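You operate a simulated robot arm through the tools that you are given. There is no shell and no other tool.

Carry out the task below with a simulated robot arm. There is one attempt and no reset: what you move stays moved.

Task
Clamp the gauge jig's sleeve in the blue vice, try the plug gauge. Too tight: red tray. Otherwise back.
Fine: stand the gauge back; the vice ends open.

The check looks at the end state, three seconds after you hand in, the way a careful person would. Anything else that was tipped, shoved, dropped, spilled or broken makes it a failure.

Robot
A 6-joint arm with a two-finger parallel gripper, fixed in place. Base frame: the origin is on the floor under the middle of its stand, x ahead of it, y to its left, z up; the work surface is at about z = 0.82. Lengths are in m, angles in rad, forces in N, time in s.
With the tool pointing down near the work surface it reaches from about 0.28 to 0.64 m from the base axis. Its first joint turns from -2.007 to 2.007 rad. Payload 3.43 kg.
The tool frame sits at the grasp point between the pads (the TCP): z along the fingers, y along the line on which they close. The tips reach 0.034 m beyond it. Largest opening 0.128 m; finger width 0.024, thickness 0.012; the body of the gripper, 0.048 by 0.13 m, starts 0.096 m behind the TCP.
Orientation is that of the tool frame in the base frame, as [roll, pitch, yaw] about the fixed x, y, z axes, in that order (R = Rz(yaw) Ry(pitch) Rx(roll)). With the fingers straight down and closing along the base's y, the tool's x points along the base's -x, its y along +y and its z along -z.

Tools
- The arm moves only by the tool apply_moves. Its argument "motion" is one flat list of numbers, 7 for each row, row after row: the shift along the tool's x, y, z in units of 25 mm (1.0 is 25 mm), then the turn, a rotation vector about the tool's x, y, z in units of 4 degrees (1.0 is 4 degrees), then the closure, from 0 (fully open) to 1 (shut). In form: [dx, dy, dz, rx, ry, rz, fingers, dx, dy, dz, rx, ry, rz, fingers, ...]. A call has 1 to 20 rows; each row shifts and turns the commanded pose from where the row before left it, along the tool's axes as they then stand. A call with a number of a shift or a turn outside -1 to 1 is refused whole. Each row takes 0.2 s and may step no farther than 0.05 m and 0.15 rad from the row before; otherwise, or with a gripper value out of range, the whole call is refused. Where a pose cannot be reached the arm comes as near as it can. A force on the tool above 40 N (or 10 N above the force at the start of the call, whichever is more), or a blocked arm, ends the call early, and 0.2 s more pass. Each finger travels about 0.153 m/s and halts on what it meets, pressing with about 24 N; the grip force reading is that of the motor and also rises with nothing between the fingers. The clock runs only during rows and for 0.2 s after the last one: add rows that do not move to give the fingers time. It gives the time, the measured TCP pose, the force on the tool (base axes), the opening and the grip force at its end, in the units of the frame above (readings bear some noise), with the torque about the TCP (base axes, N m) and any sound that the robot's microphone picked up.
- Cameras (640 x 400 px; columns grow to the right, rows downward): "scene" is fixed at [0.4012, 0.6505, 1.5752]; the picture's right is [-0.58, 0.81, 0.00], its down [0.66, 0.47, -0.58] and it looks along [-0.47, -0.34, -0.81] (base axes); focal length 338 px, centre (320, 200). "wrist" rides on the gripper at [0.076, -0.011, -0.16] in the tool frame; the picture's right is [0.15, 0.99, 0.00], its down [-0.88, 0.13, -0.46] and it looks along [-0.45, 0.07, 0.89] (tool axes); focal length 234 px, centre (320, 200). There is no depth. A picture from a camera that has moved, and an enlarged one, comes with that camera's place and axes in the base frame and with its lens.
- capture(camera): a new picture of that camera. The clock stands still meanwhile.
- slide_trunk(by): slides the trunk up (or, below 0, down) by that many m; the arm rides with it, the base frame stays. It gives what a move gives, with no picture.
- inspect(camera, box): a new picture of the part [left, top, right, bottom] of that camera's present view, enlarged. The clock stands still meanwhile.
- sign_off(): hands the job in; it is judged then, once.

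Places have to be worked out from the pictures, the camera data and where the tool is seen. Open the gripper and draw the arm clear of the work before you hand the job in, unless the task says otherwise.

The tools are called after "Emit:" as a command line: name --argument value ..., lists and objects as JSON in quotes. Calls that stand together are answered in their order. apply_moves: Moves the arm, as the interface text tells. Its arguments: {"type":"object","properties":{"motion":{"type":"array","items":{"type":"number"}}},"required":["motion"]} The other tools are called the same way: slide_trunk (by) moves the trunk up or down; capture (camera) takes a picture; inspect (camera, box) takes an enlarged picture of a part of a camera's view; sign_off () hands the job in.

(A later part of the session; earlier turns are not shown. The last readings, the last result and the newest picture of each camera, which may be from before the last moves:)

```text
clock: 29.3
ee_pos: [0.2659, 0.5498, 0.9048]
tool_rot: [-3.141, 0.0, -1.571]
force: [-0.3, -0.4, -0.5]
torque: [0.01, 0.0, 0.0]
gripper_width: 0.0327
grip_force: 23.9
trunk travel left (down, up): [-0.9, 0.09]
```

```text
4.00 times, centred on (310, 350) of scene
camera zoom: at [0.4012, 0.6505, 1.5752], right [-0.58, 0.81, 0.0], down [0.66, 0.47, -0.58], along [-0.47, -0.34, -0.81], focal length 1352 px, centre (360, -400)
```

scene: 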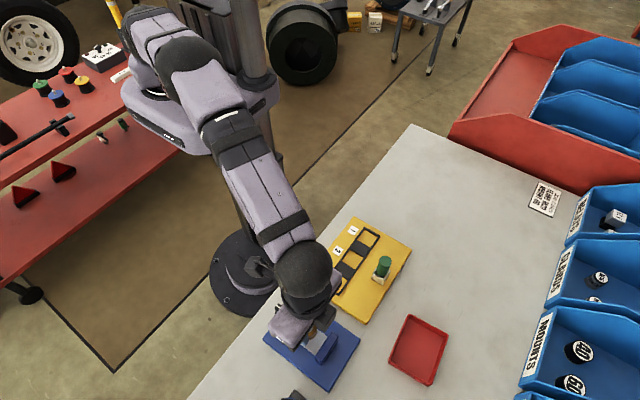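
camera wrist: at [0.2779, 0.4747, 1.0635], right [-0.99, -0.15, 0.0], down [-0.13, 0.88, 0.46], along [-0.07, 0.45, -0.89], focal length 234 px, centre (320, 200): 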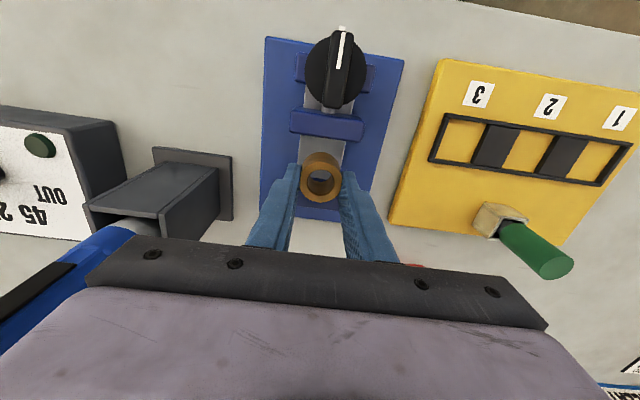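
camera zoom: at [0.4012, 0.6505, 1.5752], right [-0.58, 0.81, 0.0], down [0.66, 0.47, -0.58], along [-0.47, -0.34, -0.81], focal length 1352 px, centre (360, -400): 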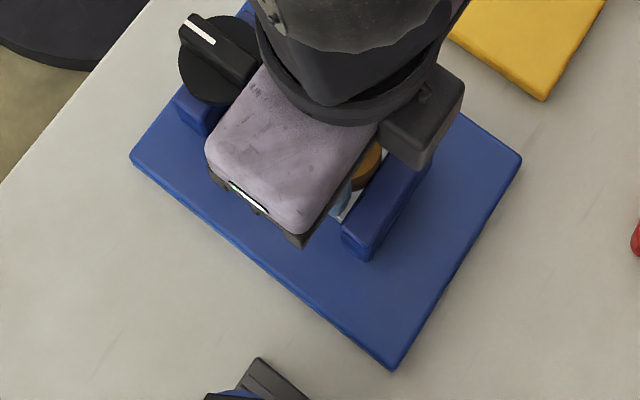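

Seen through the sleeve's bore, the fixed jaw's inner face is nearer y 0.563, so the gap is about 0.5175–0.563. I'll shift back 5 mm to the middle and lower the fingers in between the jaws.

Emit:
apply_moves --motion '[0.21, -0.02, 0, 0, 0, 0, 1, 0, 0, 0, 0, 0, 0, 1, 0, 0, 0.2, 0, 0, 0, 1, 0, 0, 0.2, 0, 0, 0, 1, 0, 0, 0.2, 0, 0, 0, 1, 0, 0, 0, 0, 0, 0, 1]'

Emit:
inspect --camera "wrist" --box '[240, 80, 400, 230]'

Emit:
inspect --camera "scene" --box '[250, 300, 370, 400]'

```text
clock: 30.7
ee_pos: [0.2676, 0.5454, 0.8901]
tool_rot: [3.141, -0.001, -1.57]
force: [0.1, 0.7, -0.9]
torque: [-0.02, 0.02, -0.01]
gripper_width: 0.0326
grip_force: 24.1
trunk travel left (down, up): [-0.9, 0.09]
```

```text
2.67 times, centred on (320, 155) of wrist
camera zoom: at [0.2779, 0.4694, 1.0487], right [-0.99, -0.15, 0.0], down [-0.13, 0.88, 0.46], along [-0.07, 0.45, -0.89], focal length 624 px, centre (320, 320)
```

zoom: 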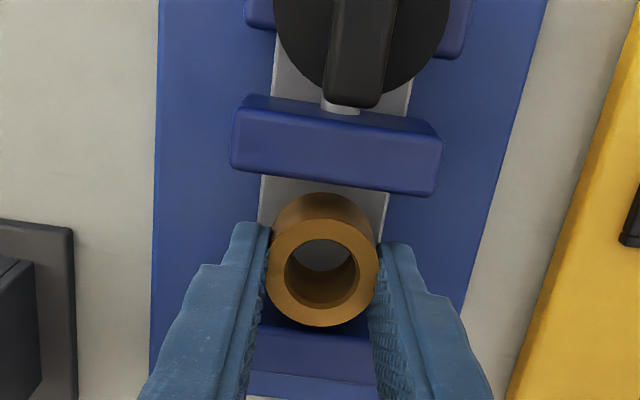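

```text
4.00 times, centred on (310, 350) of scene
camera zoom: at [0.4012, 0.6505, 1.5752], right [-0.58, 0.81, 0.0], down [0.66, 0.47, -0.58], along [-0.47, -0.34, -0.81], focal length 1352 px, centre (360, -400)
```

zoom: 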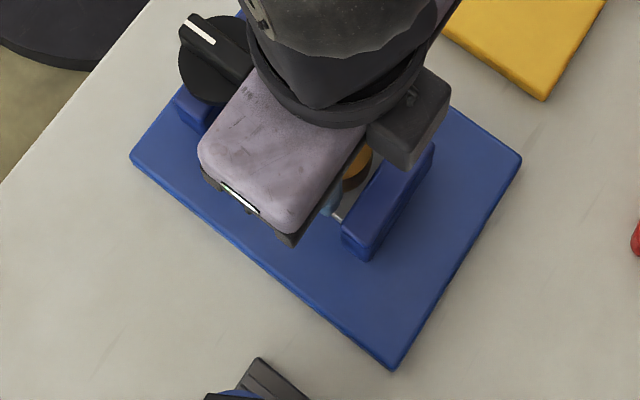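

The fingers and sleeve hang clear between the jaws. I'll lower 6 mm, then step down gently to find the bed.

Emit:
apply_moves --motion '[0, 0, 0.12, 0, 0, 0, 1, 0, 0, 0.12, 0, 0, 0, 1, 0, 0, 0, 0, 0, 0, 1]'

Emit:
apply_moves --motion '[0, 0, 0.06, 0, 0, 0, 1, 0, 0, 0, 0, 0, 0, 1]'

```text
clock: 31.5
ee_pos: [0.2667, 0.5466, 0.884]
tool_rot: [-3.142, 0.0, -1.57]
force: [0.0, 0.4, -1.2]
torque: [0.0, 0.0, -0.03]
gripper_width: 0.0325
grip_force: 23.9
trunk travel left (down, up): [-0.9, 0.09]
```

```text
clock: 32.1
ee_pos: [0.2671, 0.5439, 0.8823]
tool_rot: [-3.141, -0.001, -1.572]
force: [0.0, 0.3, 1.1]
torque: [-0.04, 0.01, 0.02]
gripper_width: 0.0325
grip_force: 23.6
trunk travel left (down, up): [-0.9, 0.09]
```

No contact yet at z 0.882, so I'll keep stepping down.

Emit:
apply_moves --motion '[0, 0, 0.06, 0, 0, 0, 1, 0, 0, 0, 0, 0, 0, 1]'

Emit:
apply_moves --motion '[0, 0, 0.06, 0, 0, 0, 1, 0, 0, 0, 0, 0, 0, 1]'

```text
clock: 32.7
ee_pos: [0.2669, 0.5452, 0.8819]
tool_rot: [-3.14, 0.004, -1.57]
force: [0.0, -0.9, 9.5]
torque: [-0.22, 0.06, 0.01]
gripper_width: 0.0326
grip_force: 23.8
trunk travel left (down, up): [-0.9, 0.09]
```

```text
clock: 33.3
ee_pos: [0.2663, 0.5459, 0.8823]
tool_rot: [-3.14, 0.005, -1.57]
force: [1.6, 0.0, 16.8]
torque: [-0.12, 0.1, -0.01]
gripper_width: 0.0327
grip_force: 24.1
trunk travel left (down, up): [-0.9, 0.09]
```

The sleeve met the bed at TCP z of about 0.882 (17 N now). I'll ease off a little and check the view before opening.

Emit:
apply_moves --motion '[0, 0, -0.07, 0, 0.03, 0, 1, 0, 0, 0, 0, 0, 0, 1]'

Emit:
inspect --camera "wrist" --box '[240, 80, 400, 230]'

```text
clock: 33.9
ee_pos: [0.2676, 0.5466, 0.881]
tool_rot: [-3.139, 0.0, -1.57]
force: [3.1, 2.6, 10.4]
torque: [0.25, -0.13, -0.09]
gripper_width: 0.0326
grip_force: 24.3
trunk travel left (down, up): [-0.9, 0.09]
```

```text
2.67 times, centred on (320, 155) of wrist
camera zoom: at [0.278, 0.4695, 1.0404], right [-0.99, -0.15, 0.0], down [-0.13, 0.88, 0.46], along [-0.07, 0.45, -0.89], focal length 624 px, centre (320, 320)
```

zoom: 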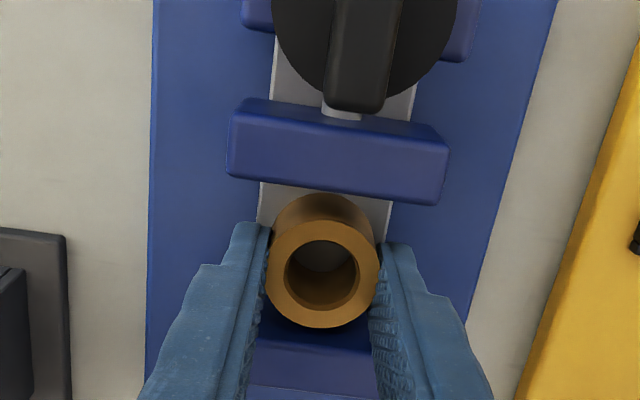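

The sleeve sits between the jaws near the bed centre. I'll ease off another millimetre and open the fingers moderately.

Emit:
apply_moves --motion '[0, 0, -0.04, 0, 0, 0, 1, 0, 0, 0, 0, 0, 0, 0.72, 0, 0, 0, 0, 0, 0, 0.6, 0, 0, 0, 0, 0, 0, 0.55, 0, 0, 0, 0, 0, 0, 0.55]'

Emit:
inspect --camera "wrist" --box '[240, 80, 400, 230]'

```text
clock: 35.1
ee_pos: [0.2664, 0.5461, 0.8814]
tool_rot: [-3.14, -0.001, -1.571]
force: [-0.3, -0.2, 0.0]
torque: [0.0, 0.01, -0.01]
gripper_width: 0.0578
grip_force: 0.1
trunk travel left (down, up): [-0.9, 0.09]
```

```text
2.67 times, centred on (320, 155) of wrist
camera zoom: at [0.278, 0.4698, 1.041], right [-0.99, -0.15, 0.0], down [-0.13, 0.88, 0.45], along [-0.07, 0.45, -0.89], focal length 624 px, centre (320, 320)
```

zoom: 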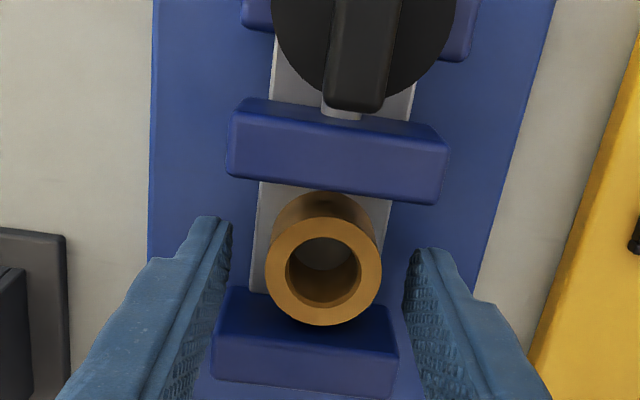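

The sleeve stands free on the bed between the jaws. I'll lift straight up off it, then go over the knob and look.

Emit:
apply_moves --motion '[0, 0, -0.2, 0, 0, 0, 0.55, 0, 0, -0.5, 0, 0, 0, 0.55, 0, 0, -0.8, 0, 0, 0, 0.55, 0, 0, -0.8, 0, 0, 0, 0.55, 0, 0, -0.8, 0, 0, 0, 0.55, 0.4, 0, -0.5, 0, 0, 0, 0.55, 0.8, 0, 0, 0, 0, 0, 0.55, 0.8, 0, 0, 0, 0, 0, 0.55, 0.8, 0, 0, 0, 0, 0, 0.55, 0.3, 0, 0, 0, 0, 0, 0.55, 0, 0, 0, 0, 0, 0, 0.55]'

Emit:
capture --camera "wrist"

Emit:
inspect --camera "wrist" --box '[250, 90, 390, 220]'

Emit:
inspect --camera "scene" --box '[250, 290, 370, 400]'

```text
clock: 37.5
ee_pos: [0.268, 0.469, 0.9731]
tool_rot: [-3.14, -0.002, -1.571]
force: [-0.5, 0.0, 0.1]
torque: [-0.01, 0.0, 0.04]
gripper_width: 0.0576
grip_force: 0.0
trunk travel left (down, up): [-0.9, 0.09]
```

```text
taken
camera wrist: at [0.2783, 0.3927, 1.1312], right [-0.99, -0.15, 0.0], down [-0.13, 0.88, 0.45], along [-0.07, 0.45, -0.89], focal length 234 px, centre (320, 200)
```

wrist: 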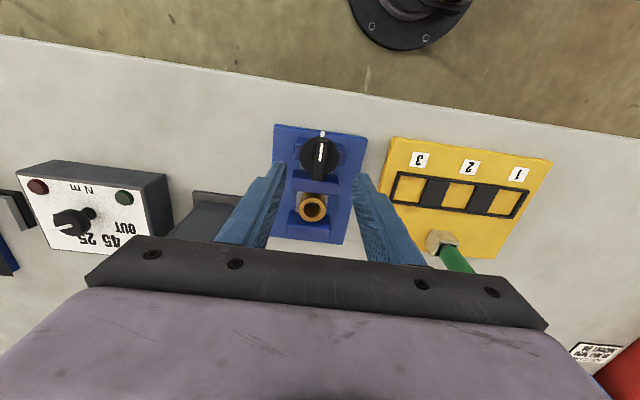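

```text
3.08 times, centred on (320, 155) of wrist
camera zoom: at [0.2783, 0.3927, 1.1312], right [-0.99, -0.15, 0.0], down [-0.13, 0.88, 0.45], along [-0.07, 0.45, -0.89], focal length 720 px, centre (320, 338)
```

zoom: 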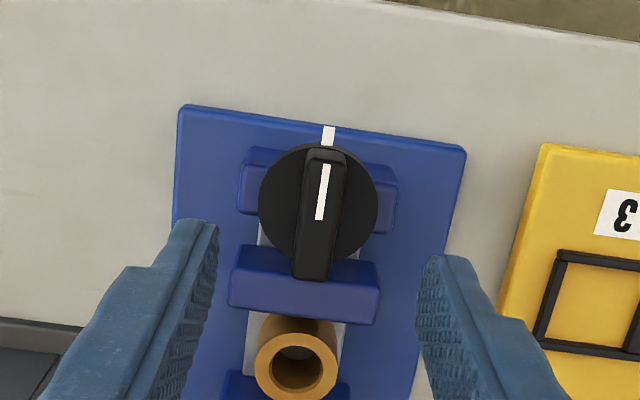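

```text
3.64 times, centred on (310, 345) of scene
camera zoom: at [0.4012, 0.6505, 1.5752], right [-0.58, 0.81, 0.0], down [0.66, 0.47, -0.58], along [-0.47, -0.34, -0.81], focal length 1229 px, centre (356, -327)
```

zoom: 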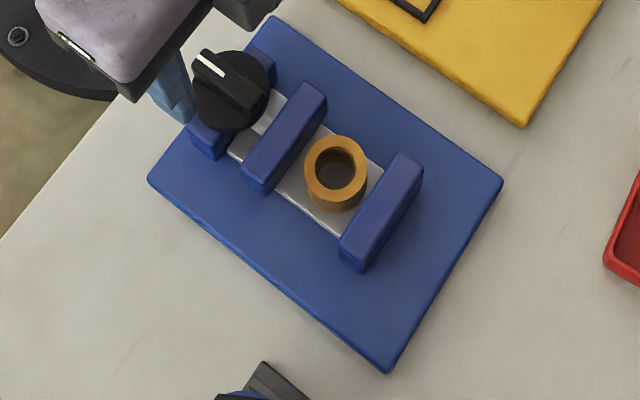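

The vice now holds the sleeve standing between open jaws. The knob bar is centred at about (0.266, 0.469), its top near z 0.889, and points at the index mark, which I take as open. I'll narrow the fingers and come down astride the bar.

Emit:
apply_moves --motion '[0, 0.06, 0, 0, 0, 0, 0.77, 0, 0, 0.5, 0, 0, 0, 0.77, 0, 0, 0.6, 0, 0, 0, 0.77, 0, 0, 0.6, 0, 0, 0, 0.77, 0, 0, 0.4, 0, 0, 0, 0.77, 0, 0, 0, 0, 0, 0, 0.77]'

Emit:
capture --camera "wrist"

Emit:
inspect --camera "wrist" --box '[250, 120, 390, 230]'

Emit:
inspect --camera "scene" --box '[250, 290, 370, 400]'

```text
clock: 38.9
ee_pos: [0.2655, 0.4674, 0.9198]
tool_rot: [-3.141, -0.002, -1.57]
force: [-0.2, -0.2, -0.1]
torque: [-0.01, -0.03, -0.04]
gripper_width: 0.0294
grip_force: 0.0
trunk travel left (down, up): [-0.9, 0.09]
```

```text
taken
camera wrist: at [0.2767, 0.3931, 1.0791], right [-0.99, -0.15, 0.0], down [-0.13, 0.88, 0.45], along [-0.07, 0.45, -0.89], focal length 234 px, centre (320, 200)
```

wrist: 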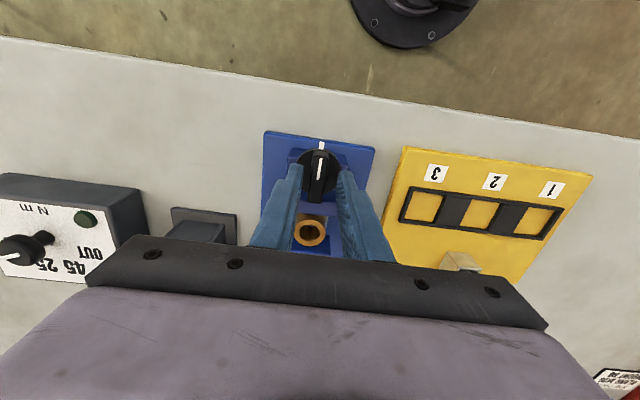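

```text
3.64 times, centred on (320, 175) of wrist
camera zoom: at [0.2767, 0.3931, 1.0791], right [-0.99, -0.15, 0.0], down [-0.13, 0.88, 0.45], along [-0.07, 0.45, -0.89], focal length 852 px, centre (320, 291)
```

zoom: 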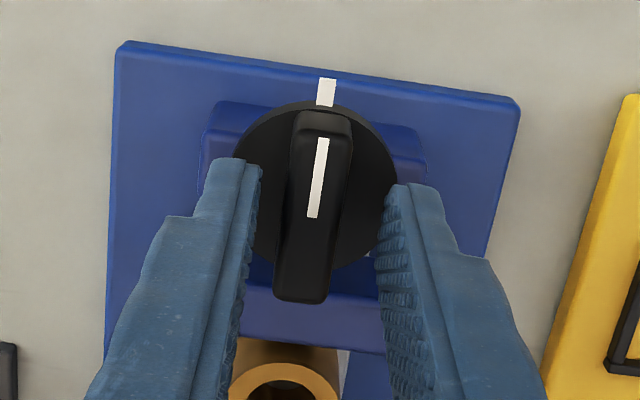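

```text
3.64 times, centred on (310, 345) of scene
camera zoom: at [0.4012, 0.6505, 1.5752], right [-0.58, 0.81, 0.0], down [0.66, 0.47, -0.58], along [-0.47, -0.34, -0.81], focal length 1229 px, centre (356, -327)
```

zoom: 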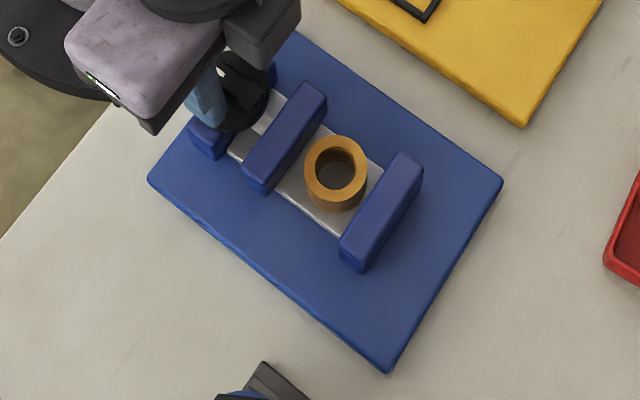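

The fingers straddle the bar evenly. I'll lower in small steps to about z 0.910 so the tips sit alongside the bar, watching for contact with the disc.

Emit:
apply_moves --motion '[-0.04, 0, 0.12, 0, 0, 0, 0.77, 0, 0, 0.1, 0, 0, 0, 0.77, 0, 0, 0, 0, 0, 0, 0.77]'

Emit:
apply_moves --motion '[0, 0, 0.1, 0, 0, 0, 0.77, 0, 0, 0.06, 0, 0, 0, 0.77, 0, 0, 0, 0, 0, 0, 0.77]'

```text
clock: 39.7
ee_pos: [0.2665, 0.4695, 0.9149]
tool_rot: [-3.141, -0.002, -1.571]
force: [-0.7, -0.3, -0.3]
torque: [-0.01, -0.01, -0.03]
gripper_width: 0.0293
grip_force: 0.1
trunk travel left (down, up): [-0.9, 0.09]
```

```text
clock: 40.5
ee_pos: [0.2657, 0.4685, 0.9114]
tool_rot: [3.141, -0.002, -1.571]
force: [-0.4, 0.6, 0.9]
torque: [0.01, 0.0, -0.03]
gripper_width: 0.0292
grip_force: 0.0
trunk travel left (down, up): [-0.9, 0.09]
```

No contact at z 0.911, with tips near 0.877, about 12 mm down the bar. I'll go 1.5 mm lower and close on the bar.

Emit:
apply_moves --motion '[0, 0, 0.06, 0, 0, 0, 0.77, 0, 0, 0, 0, 0, 0, 0.83, 0, 0, 0, 0, 0, 0, 0.88, 0, 0, 0, 0, 0, 0, 0.93, 0, 0, 0, 0, 0, 0, 1, 0, 0, 0, 0, 0, 0, 1]'

Emit:
inspect --camera "wrist" --box '[250, 120, 390, 230]'

```text
clock: 41.9
ee_pos: [0.2686, 0.4703, 0.9103]
tool_rot: [-3.138, 0.003, -1.572]
force: [10.1, 2.0, 18.8]
torque: [-0.34, -0.03, 0.03]
gripper_width: 0.0137
grip_force: 23.4
trunk travel left (down, up): [-0.9, 0.09]
```

```text
3.64 times, centred on (320, 175) of wrist
camera zoom: at [0.2784, 0.3931, 1.0693], right [-0.99, -0.15, 0.0], down [-0.13, 0.88, 0.46], along [-0.06, 0.45, -0.89], focal length 852 px, centre (320, 291)
```

zoom: 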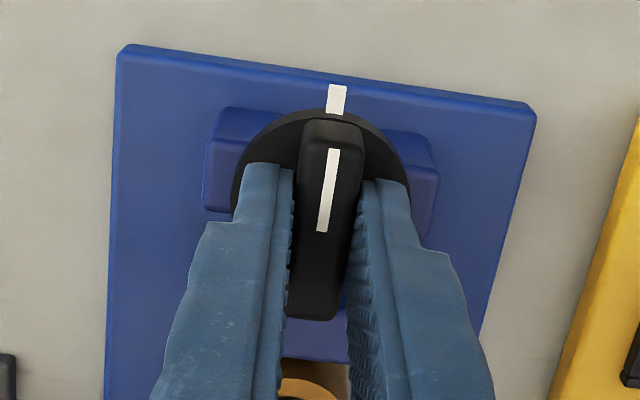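

The bar is gripped (13.7 mm), but there is 10 N sideways and 19 N downwards, so the bar sits about 2 mm further in +x and the tips rest on the disc. I'll relieve both before turning.

Emit:
apply_moves --motion '[0, -0.07, -0.06, 0, 0, 0, 1, 0, 0, 0, 0, 0, 0, 1]'

```text
clock: 42.5
ee_pos: [0.2668, 0.47, 0.9099]
tool_rot: [-3.141, -0.001, -1.571]
force: [7.5, 5.3, 10.9]
torque: [0.8, -0.12, 0.0]
gripper_width: 0.014
grip_force: 24.4
trunk travel left (down, up): [-0.9, 0.09]
```

There is still some residual load, so I'll ease a little more in x and z.

Emit:
apply_moves --motion '[-0.02, -0.06, -0.04, 0, 0, 0, 1, 0, 0, 0, 0, 0, 0, 1]'

```text
clock: 43.1
ee_pos: [0.2685, 0.4709, 0.9106]
tool_rot: [3.139, -0.005, -1.57]
force: [0.9, 6.3, 2.5]
torque: [0.97, -0.14, 0.01]
gripper_width: 0.0138
grip_force: 24.4
trunk travel left (down, up): [-0.9, 0.09]
```

The side and vertical loads are now small. I'll turn clockwise (seen from above) by about 20° and check what the jaw and torque do.

Emit:
apply_moves --motion '[0, 0, 0, 0, 0, 0.5, 1, 0, 0, 0, 0, 0, 1, 1, 0, 0, 0, 0, 0, 1, 1, 0, 0, 0, 0, 0, 1, 1, 0, 0, 0, 0, 0, 1, 1, 0, 0, 0, 0, 0, 0.5, 1, 0, 0, 0, 0, 0, 0, 1]'

Emit:
inspect --camera "wrist" --box '[250, 100, 410, 240]'

Emit:
inspect --camera "scene" --box '[250, 290, 370, 400]'

```text
clock: 44.7
ee_pos: [0.2673, 0.4703, 0.9108]
tool_rot: [-3.14, -0.004, -1.921]
force: [-3.8, 4.0, -1.3]
torque: [-0.23, 0.5, 0.0]
gripper_width: 0.0138
grip_force: 24.6
trunk travel left (down, up): [-0.9, 0.09]
```

```text
2.86 times, centred on (330, 170) of wrist
camera zoom: at [0.2525, 0.3952, 1.0698], right [-0.98, 0.2, 0.0], down [0.18, 0.87, 0.45], along [0.09, 0.44, -0.89], focal length 669 px, centre (291, 286)
```

zoom: 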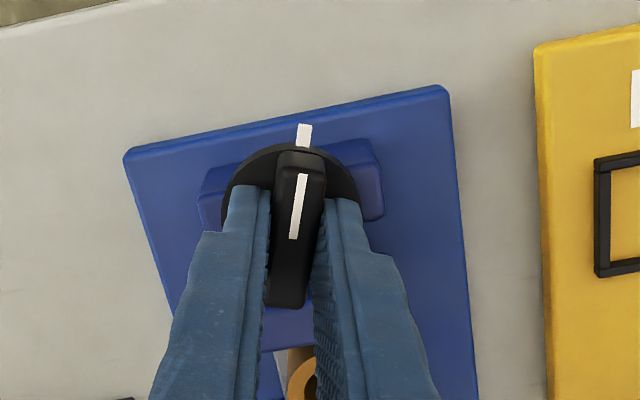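

```text
3.64 times, centred on (310, 345) of scene
camera zoom: at [0.4012, 0.6505, 1.5752], right [-0.58, 0.81, 0.0], down [0.66, 0.47, -0.58], along [-0.47, -0.34, -0.81], focal length 1229 px, centre (356, -327)
```

zoom: 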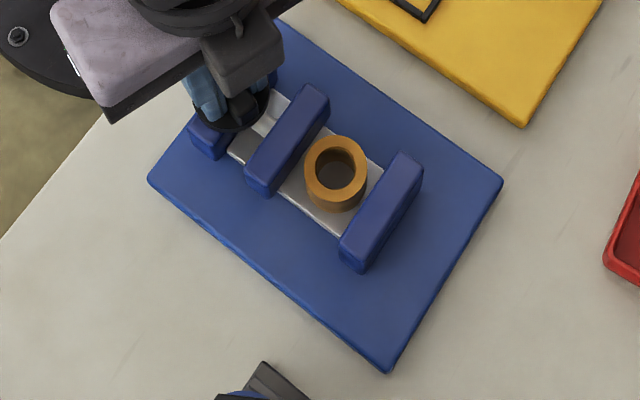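

The knob follows the tool and the moving jaw has advanced about 1.7 mm toward the sleeve, so clockwise closes. I'll continue in stages.

Emit:
apply_moves --motion '[0, 0, 0, 0, 0, 0.5, 1, 0, 0, 0, 0, 0, 1, 1, 0, 0, 0, 0, 0, 1, 1, 0, 0, 0, 0, 0, 1, 1, 0, 0, 0, 0, 0, 1, 1, 0, 0, 0, 0, 0, 1, 1, 0, 0, 0, 0, 0, 1, 1, 0, 0, 0, 0, 0, 1, 1, 0, 0, 0, 0, 0, 1, 1, 0, 0, 0, 0, 0, 0.5, 1, 0, 0, 0, 0, 0, 0, 1]'

Emit:
inspect --camera "scene" --box '[250, 290, 370, 400]'

```text
clock: 47.1
ee_pos: [0.268, 0.47, 0.9105]
tool_rot: [-3.138, 0.0, -2.548]
force: [-4.2, -2.8, 0.0]
torque: [0.1, 0.27, -0.01]
gripper_width: 0.0142
grip_force: 23.9
trunk travel left (down, up): [-0.9, 0.09]
```

```text
3.64 times, centred on (310, 345) of scene
camera zoom: at [0.4012, 0.6505, 1.5752], right [-0.58, 0.81, 0.0], down [0.66, 0.47, -0.58], along [-0.47, -0.34, -0.81], focal length 1229 px, centre (356, -327)
```

zoom: 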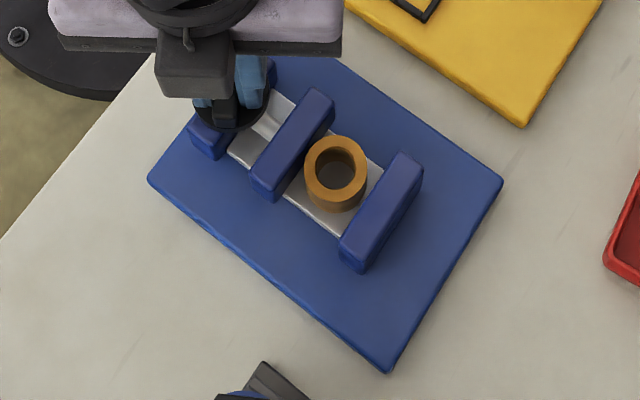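

About 56° turned and the jaw has come about 5 mm. The torque is still low, so I'll continue turning.

Emit:
apply_moves --motion '[0, 0, 0, 0, 0, 0.5, 1, 0, 0, 0, 0, 0, 1, 1, 0, 0, 0, 0, 0, 1, 1, 0, 0, 0, 0, 0, 1, 1, 0, 0, 0, 0, 0, 1, 1, 0, 0, 0, 0, 0, 1, 1, 0, 0, 0, 0, 0, 1, 1, 0, 0, 0, 0, 0, 1, 1, 0, 0, 0, 0, 0, 0.5, 1, 0, 0, 0, 0, 0, 0, 1]'

Emit:
inspect --camera "scene" --box '[250, 290, 370, 400]'

Emit:
capture --camera "wrist"

```text
clock: 49.3
ee_pos: [0.2683, 0.4698, 0.9099]
tool_rot: [-3.138, -0.001, -3.107]
force: [-3.9, -6.7, -0.3]
torque: [0.15, 0.41, 0.0]
gripper_width: 0.0138
grip_force: 24.3
trunk travel left (down, up): [-0.9, 0.09]
```

```text
3.64 times, centred on (310, 345) of scene
camera zoom: at [0.4012, 0.6505, 1.5752], right [-0.58, 0.81, 0.0], down [0.66, 0.47, -0.58], along [-0.47, -0.34, -0.81], focal length 1229 px, centre (356, -327)
```

zoom: 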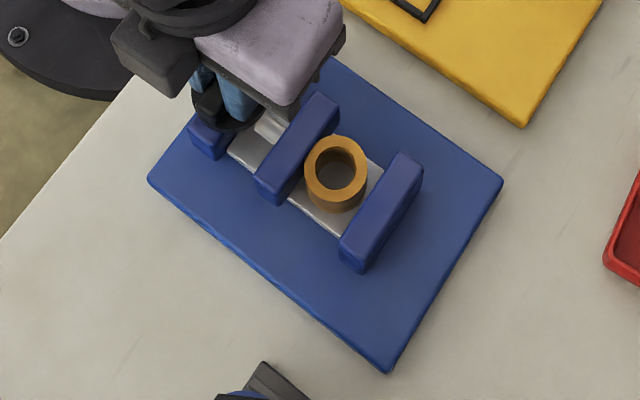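

```text
taken
camera wrist: at [0.1931, 0.4558, 1.0696], right [-0.18, 0.98, 0.0], down [0.88, 0.16, 0.45], along [0.45, 0.08, -0.89], focal length 234 px, centre (320, 200)
```

wrist: 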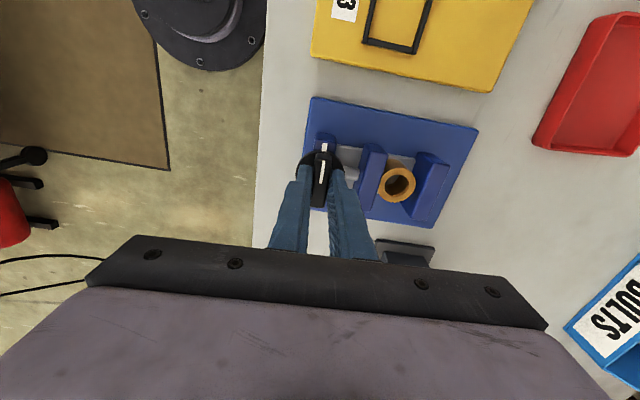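

About 88° turned and the jaw now looks close to the sleeve. I'll enlarge the wrist view to see the gaps.

Emit:
inspect --camera "wrist" --box '[290, 90, 490, 240]'

```text
2.67 times, centred on (390, 165) of wrist
camera zoom: at [0.1931, 0.4558, 1.0696], right [-0.18, 0.98, 0.0], down [0.88, 0.16, 0.45], along [0.45, 0.08, -0.89], focal length 624 px, centre (133, 293)
```

zoom: 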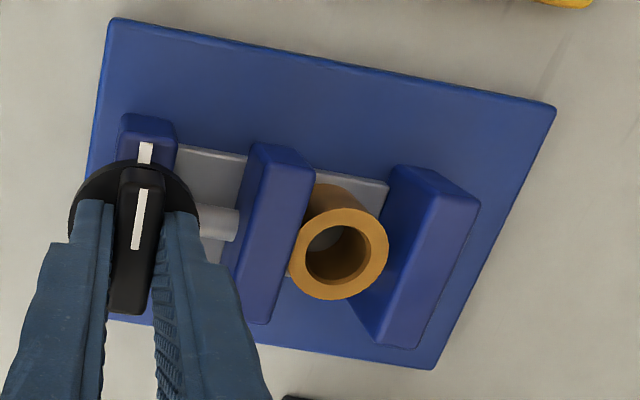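

The sleeve is now almost touched by the moving jaw, with about 7 mm left to the fixed jaw. I'll keep turning in smaller stages, watching pose and force.

Emit:
apply_moves --motion '[0, 0, 0, 0, 0, 0.5, 1, 0, 0, 0, 0, 0, 1, 1, 0, 0, 0, 0, 0, 1, 1, 0, 0, 0, 0, 0, 1, 1, 0, 0, 0, 0, 0, 1, 1, 0, 0, 0, 0, 0, 0.5, 1, 0, 0, 0, 0, 0, 0, 1]'

Emit:
inspect --camera "scene" --box '[250, 290, 370, 400]'

Emit:
inspect --camera "wrist" --box '[290, 90, 490, 240]'

```text
clock: 50.9
ee_pos: [0.2689, 0.4686, 0.9111]
tool_rot: [-3.139, 0.001, 2.827]
force: [-4.3, -8.5, -0.3]
torque: [0.19, 0.36, 0.01]
gripper_width: 0.014
grip_force: 24.2
trunk travel left (down, up): [-0.9, 0.09]
```

```text
3.64 times, centred on (310, 345) of scene
camera zoom: at [0.4012, 0.6505, 1.5752], right [-0.58, 0.81, 0.0], down [0.66, 0.47, -0.58], along [-0.47, -0.34, -0.81], focal length 1229 px, centre (356, -327)
```

zoom: 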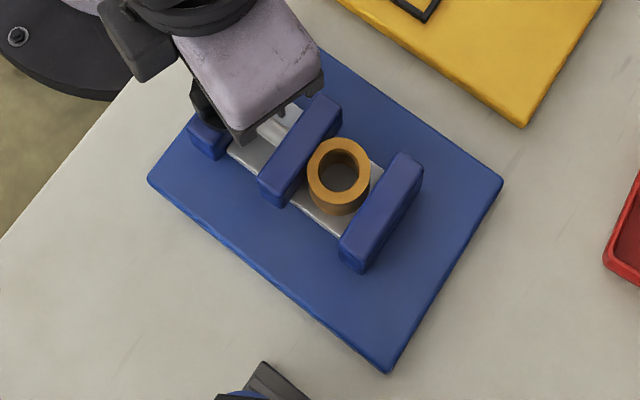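

```text
2.67 times, centred on (390, 165) of wrist
camera zoom: at [0.1929, 0.4821, 1.0696], right [0.17, 0.99, 0.0], down [0.88, -0.15, 0.46], along [0.45, -0.08, -0.89], focal length 624 px, centre (133, 293)
```

zoom: 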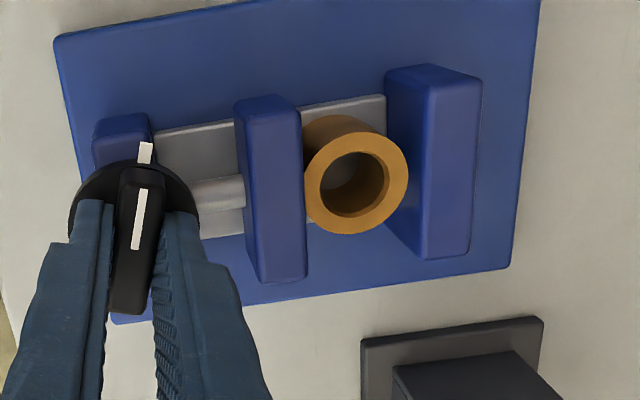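

The moving jaw now touches and slides the sleeve, with about 5 mm left to the fixed jaw. A side load of about 9 N in −y has built up, so I'll take 1 mm out of it and turn on another 20°.

Emit:
apply_moves --motion '[0, -0.04, 0, 0, 0, 0.5, 1, 0, 0, 0, 0, 0, 1, 1, 0, 0, 0, 0, 0, 1, 1, 0, 0, 0, 0, 0, 1, 1, 0, 0, 0, 0, 0, 1, 1, 0, 0, 0, 0, 0, 0.5, 1, 0, 0, 0, 0, 0, 0, 1]'

Emit:
inspect --camera "scene" --box '[250, 290, 370, 400]'

Emit:
inspect --camera "wrist" --box '[290, 90, 490, 240]'

```text
clock: 52.5
ee_pos: [0.2691, 0.4688, 0.9114]
tool_rot: [-3.138, 0.002, 2.479]
force: [-4.0, -6.0, -1.1]
torque: [0.28, 0.16, -0.05]
gripper_width: 0.014
grip_force: 23.8
trunk travel left (down, up): [-0.9, 0.09]
```

```text
3.64 times, centred on (310, 345) of scene
camera zoom: at [0.4012, 0.6505, 1.5752], right [-0.58, 0.81, 0.0], down [0.66, 0.47, -0.58], along [-0.47, -0.34, -0.81], focal length 1229 px, centre (356, -327)
```

zoom: 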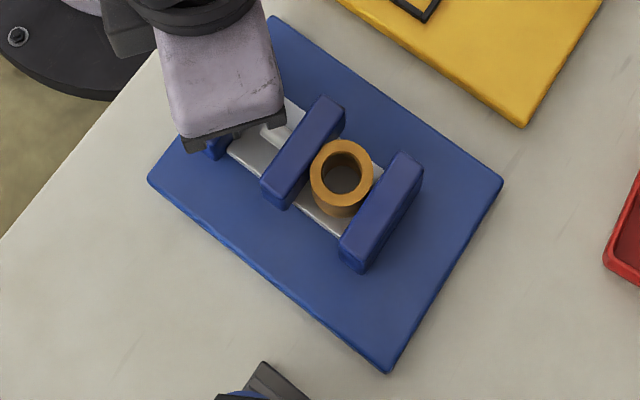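

```text
2.67 times, centred on (390, 165) of wrist
camera zoom: at [0.2017, 0.507, 1.0695], right [0.49, 0.87, 0.0], down [0.77, -0.44, 0.46], along [0.4, -0.23, -0.89], focal length 624 px, centre (133, 293)
```

zoom: 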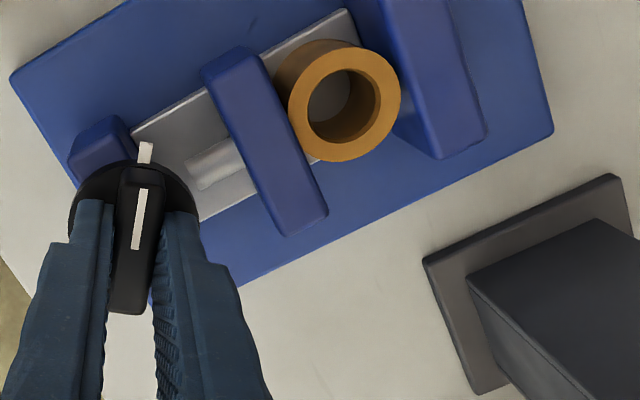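

The sleeve is sliding evenly and is about 3 mm from the fixed jaw. Wrist turning is still unrestricted, so I'll go on another 20°.

Emit:
apply_moves --motion '[0.02, -0.03, 0, 0, 0, 0.5, 1, 0, 0, 0, 0, 0, 1, 1, 0, 0, 0, 0, 0, 1, 1, 0, 0, 0, 0, 0, 1, 1, 0, 0, 0, 0, 0, 1, 1, 0, 0, 0, 0, 0, 0.5, 1, 0, 0, 0, 0, 0, 0, 1]'

Emit:
inspect --camera "scene" --box '[250, 290, 370, 400]'

Emit:
capture --camera "wrist"

```text
clock: 54.1
ee_pos: [0.2685, 0.4682, 0.9107]
tool_rot: [-3.141, 0.003, 2.126]
force: [1.3, -4.9, -0.2]
torque: [0.18, 0.02, 0.01]
gripper_width: 0.014
grip_force: 24.3
trunk travel left (down, up): [-0.9, 0.09]
```

```text
3.64 times, centred on (310, 345) of scene
camera zoom: at [0.4012, 0.6505, 1.5752], right [-0.58, 0.81, 0.0], down [0.66, 0.47, -0.58], along [-0.47, -0.34, -0.81], focal length 1229 px, centre (356, -327)
```

zoom: 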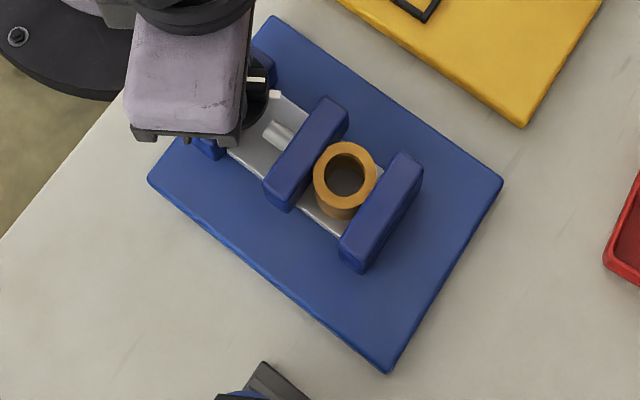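

```text
taken
camera wrist: at [0.2185, 0.5272, 1.0695], right [0.76, 0.65, 0.0], down [0.58, -0.68, 0.46], along [0.29, -0.35, -0.89], focal length 234 px, centre (320, 200)
```

wrist: 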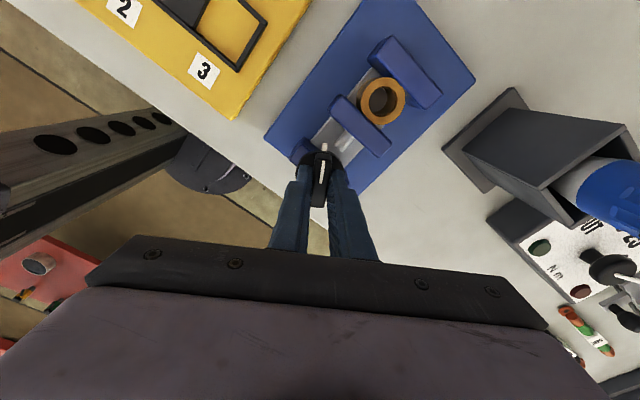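

The sleeve is nearly against the fixed jaw. I'll continue in smaller steps and watch for the turning torque to rise.

Emit:
apply_moves --motion '[0.02, -0.02, 0, 0, 0, 0.5, 1, 0, 0, 0, 0, 0, 1, 1, 0, 0, 0, 0, 0, 0.5, 1, 0, 0, 0, 0, 0, 0, 1]'

Emit:
apply_moves --motion '[0, 0, 0, 0, 0, 0.5, 1, 0, 0, 0, 0, 0, 1, 1, 0, 0, 0, 0, 0, 0.5, 1, 0, 0, 0, 0, 0, 0, 1]'

Emit:
inspect --camera "scene" --box '[250, 290, 370, 400]'

Emit:
inspect --camera "wrist" --box '[270, 20, 470, 220]'

```text
clock: 55.1
ee_pos: [0.2675, 0.4689, 0.9108]
tool_rot: [-3.14, 0.003, 1.988]
force: [6.2, -4.5, -0.6]
torque: [-0.12, -0.31, 0.08]
gripper_width: 0.0138
grip_force: 23.9
trunk travel left (down, up): [-0.9, 0.09]
```

```text
clock: 56.1
ee_pos: [0.2681, 0.4685, 0.9108]
tool_rot: [-3.14, 0.003, 1.851]
force: [7.2, -5.1, 0.2]
torque: [-0.14, -0.45, 0.44]
gripper_width: 0.0139
grip_force: 24.0
trunk travel left (down, up): [-0.9, 0.09]
```

```text
3.64 times, centred on (310, 345) of scene
camera zoom: at [0.4012, 0.6505, 1.5752], right [-0.58, 0.81, 0.0], down [0.66, 0.47, -0.58], along [-0.47, -0.34, -0.81], focal length 1229 px, centre (356, -327)
```

zoom: 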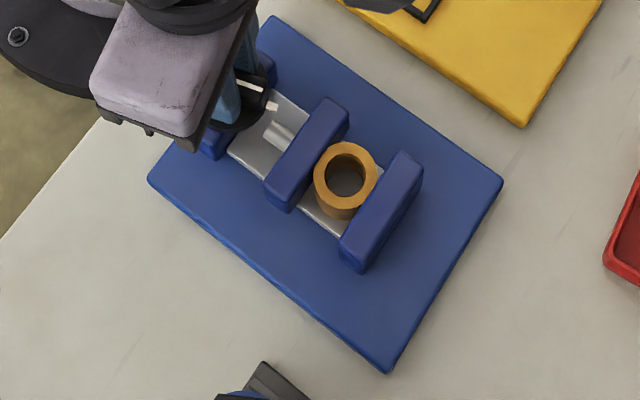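

```text
2.00 times, centred on (370, 120) of wrist
camera zoom: at [0.2364, 0.5386, 1.0696], right [0.91, 0.41, 0.0], down [0.37, -0.81, 0.46], along [0.19, -0.42, -0.89], focal length 468 px, centre (220, 360)
```

zoom: 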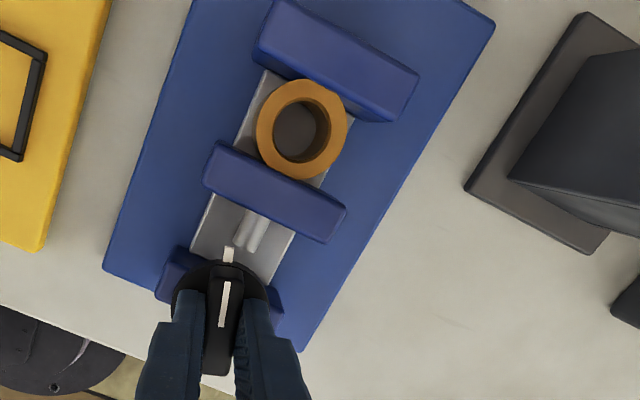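

The reaction torque has risen to 0.44 N·m and the sleeve now touches both jaws, so it is being clamped. I'll turn a few degrees more to make it firm.

Emit:
apply_moves --motion '[0, 0, 0, 0, 0, 0.5, 1, 0, 0, 0, 0, 0, 0.75, 1, 0, 0, 0, 0, 0, 0, 1]'

Emit:
inspect --camera "wrist" --box '[270, 20, 470, 220]'

```text
clock: 56.9
ee_pos: [0.2671, 0.4683, 0.9111]
tool_rot: [-3.138, 0.002, 1.762]
force: [8.2, -4.4, -0.1]
torque: [-0.23, -0.46, 0.59]
gripper_width: 0.014
grip_force: 23.9
trunk travel left (down, up): [-0.9, 0.09]
```

```text
2.00 times, centred on (370, 120) of wrist
camera zoom: at [0.2426, 0.541, 1.0696], right [0.94, 0.33, 0.0], down [0.3, -0.84, 0.46], along [0.15, -0.43, -0.89], focal length 468 px, centre (220, 360)
```

zoom: 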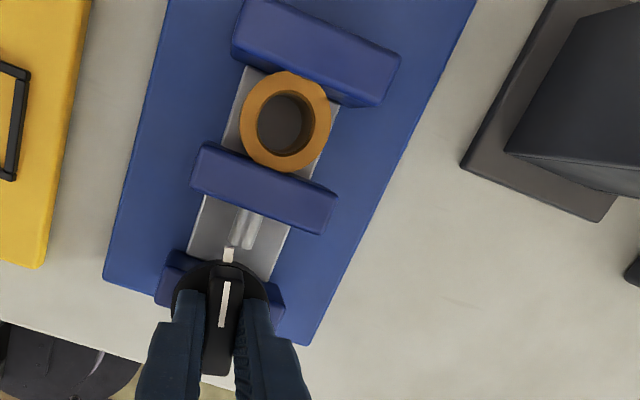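

Torque is 0.59 N·m and the bar still turns with the fingers. One last small turn of about 4°, then I'll check that it holds.

Emit:
apply_moves --motion '[0, 0, 0, 0, 0, 0.5, 1, 0, 0, 0, 0, 0, 0.5, 1, 0, 0, 0, 0, 0, 0, 1]'

Emit:
inspect --camera "wrist" --box '[270, 20, 470, 220]'

```text
clock: 57.7
ee_pos: [0.2681, 0.4683, 0.9107]
tool_rot: [-3.14, 0.001, 1.694]
force: [7.4, -3.1, -0.4]
torque: [0.09, -0.36, 0.63]
gripper_width: 0.015
grip_force: 23.7
trunk travel left (down, up): [-0.9, 0.09]
```

```text
2.00 times, centred on (370, 120) of wrist
camera zoom: at [0.2476, 0.5428, 1.0697], right [0.96, 0.27, 0.0], down [0.24, -0.86, 0.46], along [0.12, -0.44, -0.89], focal length 468 px, centre (220, 360)
```

zoom: 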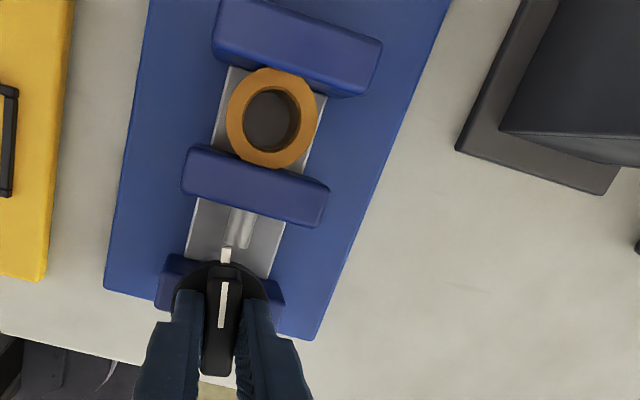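

The fingers are just starting to be pried open (15.0 mm), so the vice is as tight as this grip can make it. I'll release the knob and rise clear.

Emit:
apply_moves --motion '[0, 0, 0, 0, 0, 0, 0.85, 0, 0, 0, 0, 0, 0, 0.77, 0, 0, 0, 0, 0, 0, 0.77, 0, 0, -0.3, 0, 0, 0, 0.77, 0, 0, -0.6, 0, 0, 0, 0.77, 0, 0, -0.8, 0, 0, 0, 0.77, 0, 0, -0.8, 0, 0, 0, 0.77, 0, 0, -0.4, 0, 0, 0, 0.77, 0, 0, 0, 0, 0, 0, 0.77]'

Emit:
capture --camera "wrist"

Emit:
inspect --camera "scene" --box '[250, 290, 370, 400]'

```text
clock: 59.7
ee_pos: [0.2663, 0.4679, 0.9845]
tool_rot: [-3.141, 0.002, 1.694]
force: [0.6, 0.1, 0.0]
torque: [-0.01, 0.02, -0.02]
gripper_width: 0.0291
grip_force: 0.2
trunk travel left (down, up): [-0.9, 0.09]
```

```text
taken
camera wrist: at [0.246, 0.5426, 1.1426], right [0.96, 0.27, 0.0], down [0.24, -0.86, 0.46], along [0.12, -0.44, -0.89], focal length 234 px, centre (320, 200)
```

wrist: 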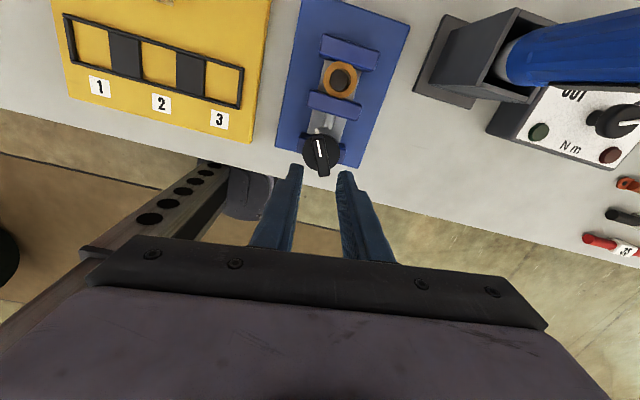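

```text
3.64 times, centred on (310, 345) of scene
camera zoom: at [0.4012, 0.6505, 1.5752], right [-0.58, 0.81, 0.0], down [0.66, 0.47, -0.58], along [-0.47, -0.34, -0.81], focal length 1229 px, centre (356, -327)
```

zoom: 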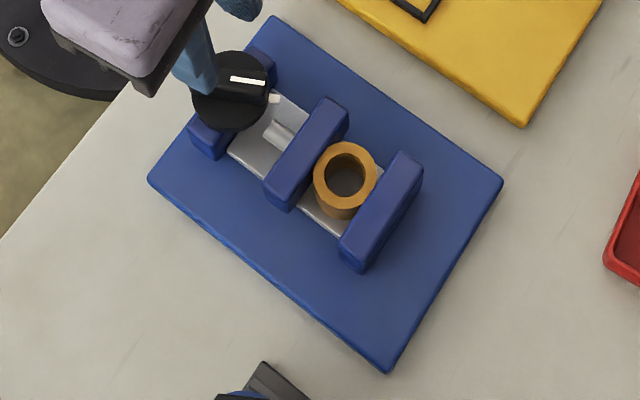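

The knob is free and the sleeve stays between the jaws. I'll look closer to see whether the knob sprang back and whether both jaws still bear on the sleeve.

Emit:
inspect --camera "wrist" --box '[270, 20, 390, 190]'

Emit:
inspect --camera "scene" --box '[260, 295, 350, 365]'

```text
2.35 times, centred on (330, 105) of wrist
camera zoom: at [0.246, 0.5426, 1.1426], right [0.96, 0.27, 0.0], down [0.24, -0.86, 0.46], along [0.12, -0.44, -0.89], focal length 551 px, centre (296, 424)
```

zoom: 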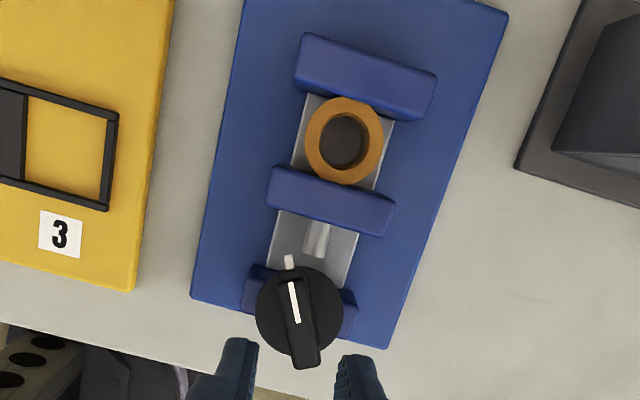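

```text
5.71 times, centred on (305, 330) of scene
camera zoom: at [0.4012, 0.6505, 1.5752], right [-0.58, 0.81, 0.0], down [0.66, 0.47, -0.58], along [-0.47, -0.34, -0.81], focal length 1931 px, centre (406, -543)
```

zoom: 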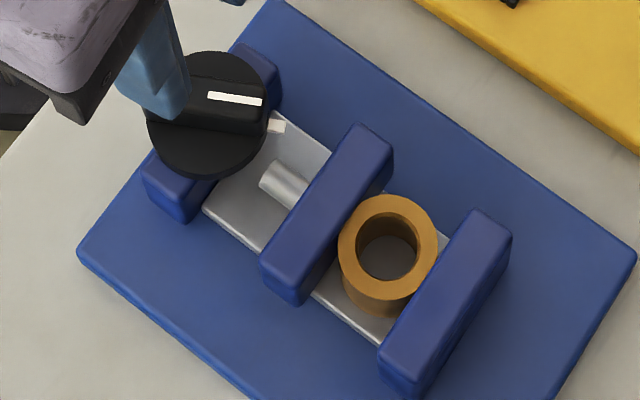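

The sleeve is held between both jaws, with the knob about 150° from open after a small spring-back. Next is the gauge: I'll rise a little and turn the tool back so the fingers close along y.

Emit:
apply_moves --motion '[0, 0, -0.5, 0, 0, -1, 0.6, 0, 0, -0.5, 0, 0, -1, 0.5, 0, 0, 0, 0, 0, -1, 0.5, 0, 0, 0, 0, 0, -1, 0.5, 0, 0, 0, 0, 0, -1, 0.5, 0, 0, 0, 0, 0, -1, 0.5, 0, 0, 0, 0, 0, -1, 0.5, 0, 0, 0, 0, 0, -1, 0.5, 0, 0, 0, 0, 0, -1, 0.5, 0, 0, 0, 0, 0, -1, 0.5, 0, 0, 0, 0, 0, -1, 0.5, 0, 0, 0, 0, 0, -1, 0.5, 0, 0, 0, 0, 0, -1, 0.5, 0, 0, 0, 0, 0, -1, 0.5, 0, 0, 0, 0, 0, -1, 0.5, 0, 0, 0, 0, 0, -1, 0.5, 0, 0, 0, 0, 0, -1, 0.5, 0, 0, 0, 0, 0, -1, 0.5, 0, 0, 0, 0, 0, -1, 0.5, 0, 0, 0, 0, 0, -1, 0.5]'

Emit:
apply_moves --motion '[0, 0, 0, 0, 0, -0.74, 0.5, 0, 0, 0, 0, 0, 0, 0.5]'

Emit:
capture --camera "wrist"

```text
clock: 63.9
ee_pos: [0.2669, 0.4691, 1.0087]
tool_rot: [-3.139, 0.001, 3.091]
force: [0.5, 0.4, 0.1]
torque: [-0.01, -0.03, 0.0]
gripper_width: 0.0643
grip_force: 0.2
trunk travel left (down, up): [-0.9, 0.09]
```

```text
clock: 64.5
ee_pos: [0.2672, 0.4697, 1.0096]
tool_rot: [-3.14, 0.0, -3.141]
force: [0.2, 0.0, 0.3]
torque: [0.03, -0.01, 0.01]
gripper_width: 0.0639
grip_force: 0.1
trunk travel left (down, up): [-0.9, 0.09]
```

```text
taken
camera wrist: at [0.191, 0.4577, 1.1676], right [-0.15, 0.99, 0.0], down [0.88, 0.13, 0.46], along [0.45, 0.06, -0.89], focal length 234 px, centre (320, 200)
```

wrist: 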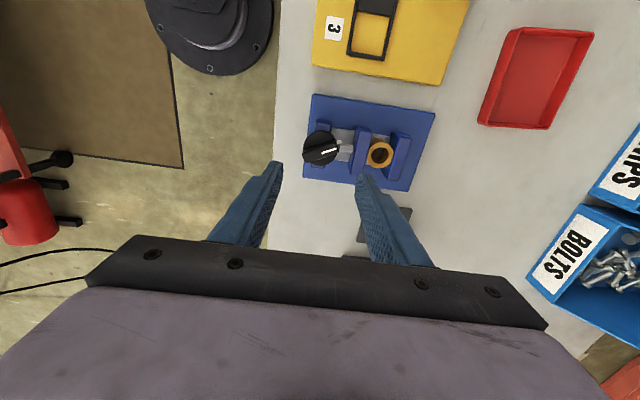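

The tool is back at yaw π. I'll take an enlarged look at the clamped sleeve from here to get its centre.

Emit:
inspect --camera "wrist" --box '[295, 85, 445, 195]'

```text
3.64 times, centred on (370, 140) of wrist
camera zoom: at [0.191, 0.4577, 1.1676], right [-0.15, 0.99, 0.0], down [0.88, 0.13, 0.46], along [0.45, 0.06, -0.89], focal length 852 px, centre (138, 418)
```

zoom: 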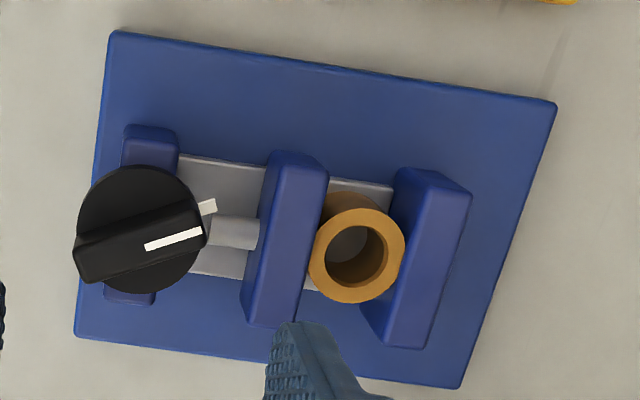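

The sleeve is gripped by both jaws and the knob stays put. Next I'll travel at z 1.01 to above the gauge, which is higher than everything on the way.

Emit:
apply_moves --motion '[0.4, 0.2, 0, 0, 0, 0, 0.5, 0.8, 0.44, 0, 0, 0, 0, 0.5, 0.8, 0.44, 0, 0, 0, 0, 0.5, 0.8, 0.44, 0, 0, 0, 0, 0.5, 0.8, 0.44, 0, 0, 0, 0, 0.5, 0.8, 0.44, 0, 0, 0, 0, 0.5, 0.8, 0.44, 0, 0, 0, 0, 0.5, 0.8, 0.44, 0, 0, 0, 0, 0.5, 0.8, 0.44, 0, 0, 0, 0, 0.5, 0.8, 0.44, 0, 0, 0, 0, 0.5, 0.4, 0.24, 0, 0, 0, 0, 0.5, 0, 0, 0, 0, 0, 0, 0.5]'

Emit:
capture --camera "wrist"

Emit:
inspect --camera "scene" --box '[310, 190, 450, 310]'

```text
clock: 67.1
ee_pos: [0.0682, 0.5792, 1.0098]
tool_rot: [-3.14, -0.002, -3.141]
force: [-0.4, 0.2, 0.4]
torque: [0.0, -0.02, -0.01]
gripper_width: 0.0638
grip_force: 0.0
trunk travel left (down, up): [-0.9, 0.09]
```

```text
taken
camera wrist: at [-0.0088, 0.5677, 1.168], right [-0.15, 0.99, 0.0], down [0.88, 0.13, 0.46], along [0.45, 0.06, -0.89], focal length 234 px, centre (320, 200)
```

wrist: 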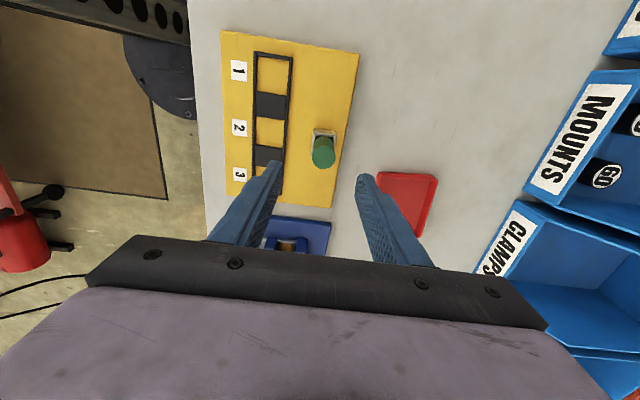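

```text
3.33 times, centred on (380, 250) of scene
camera zoom: at [0.4012, 0.6505, 1.5752], right [-0.58, 0.81, 0.0], down [0.66, 0.47, -0.58], along [-0.47, -0.34, -0.81], focal length 1126 px, centre (120, 33)
```

zoom: 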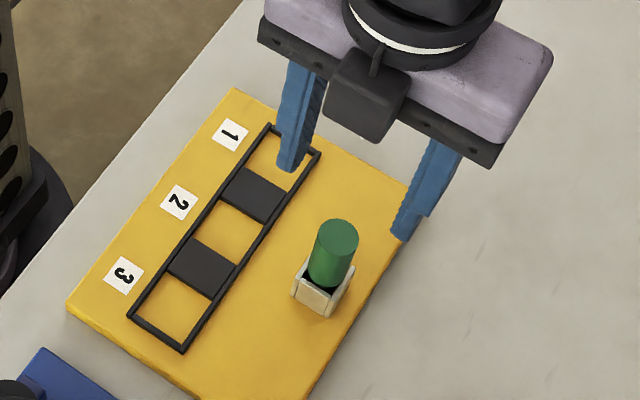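

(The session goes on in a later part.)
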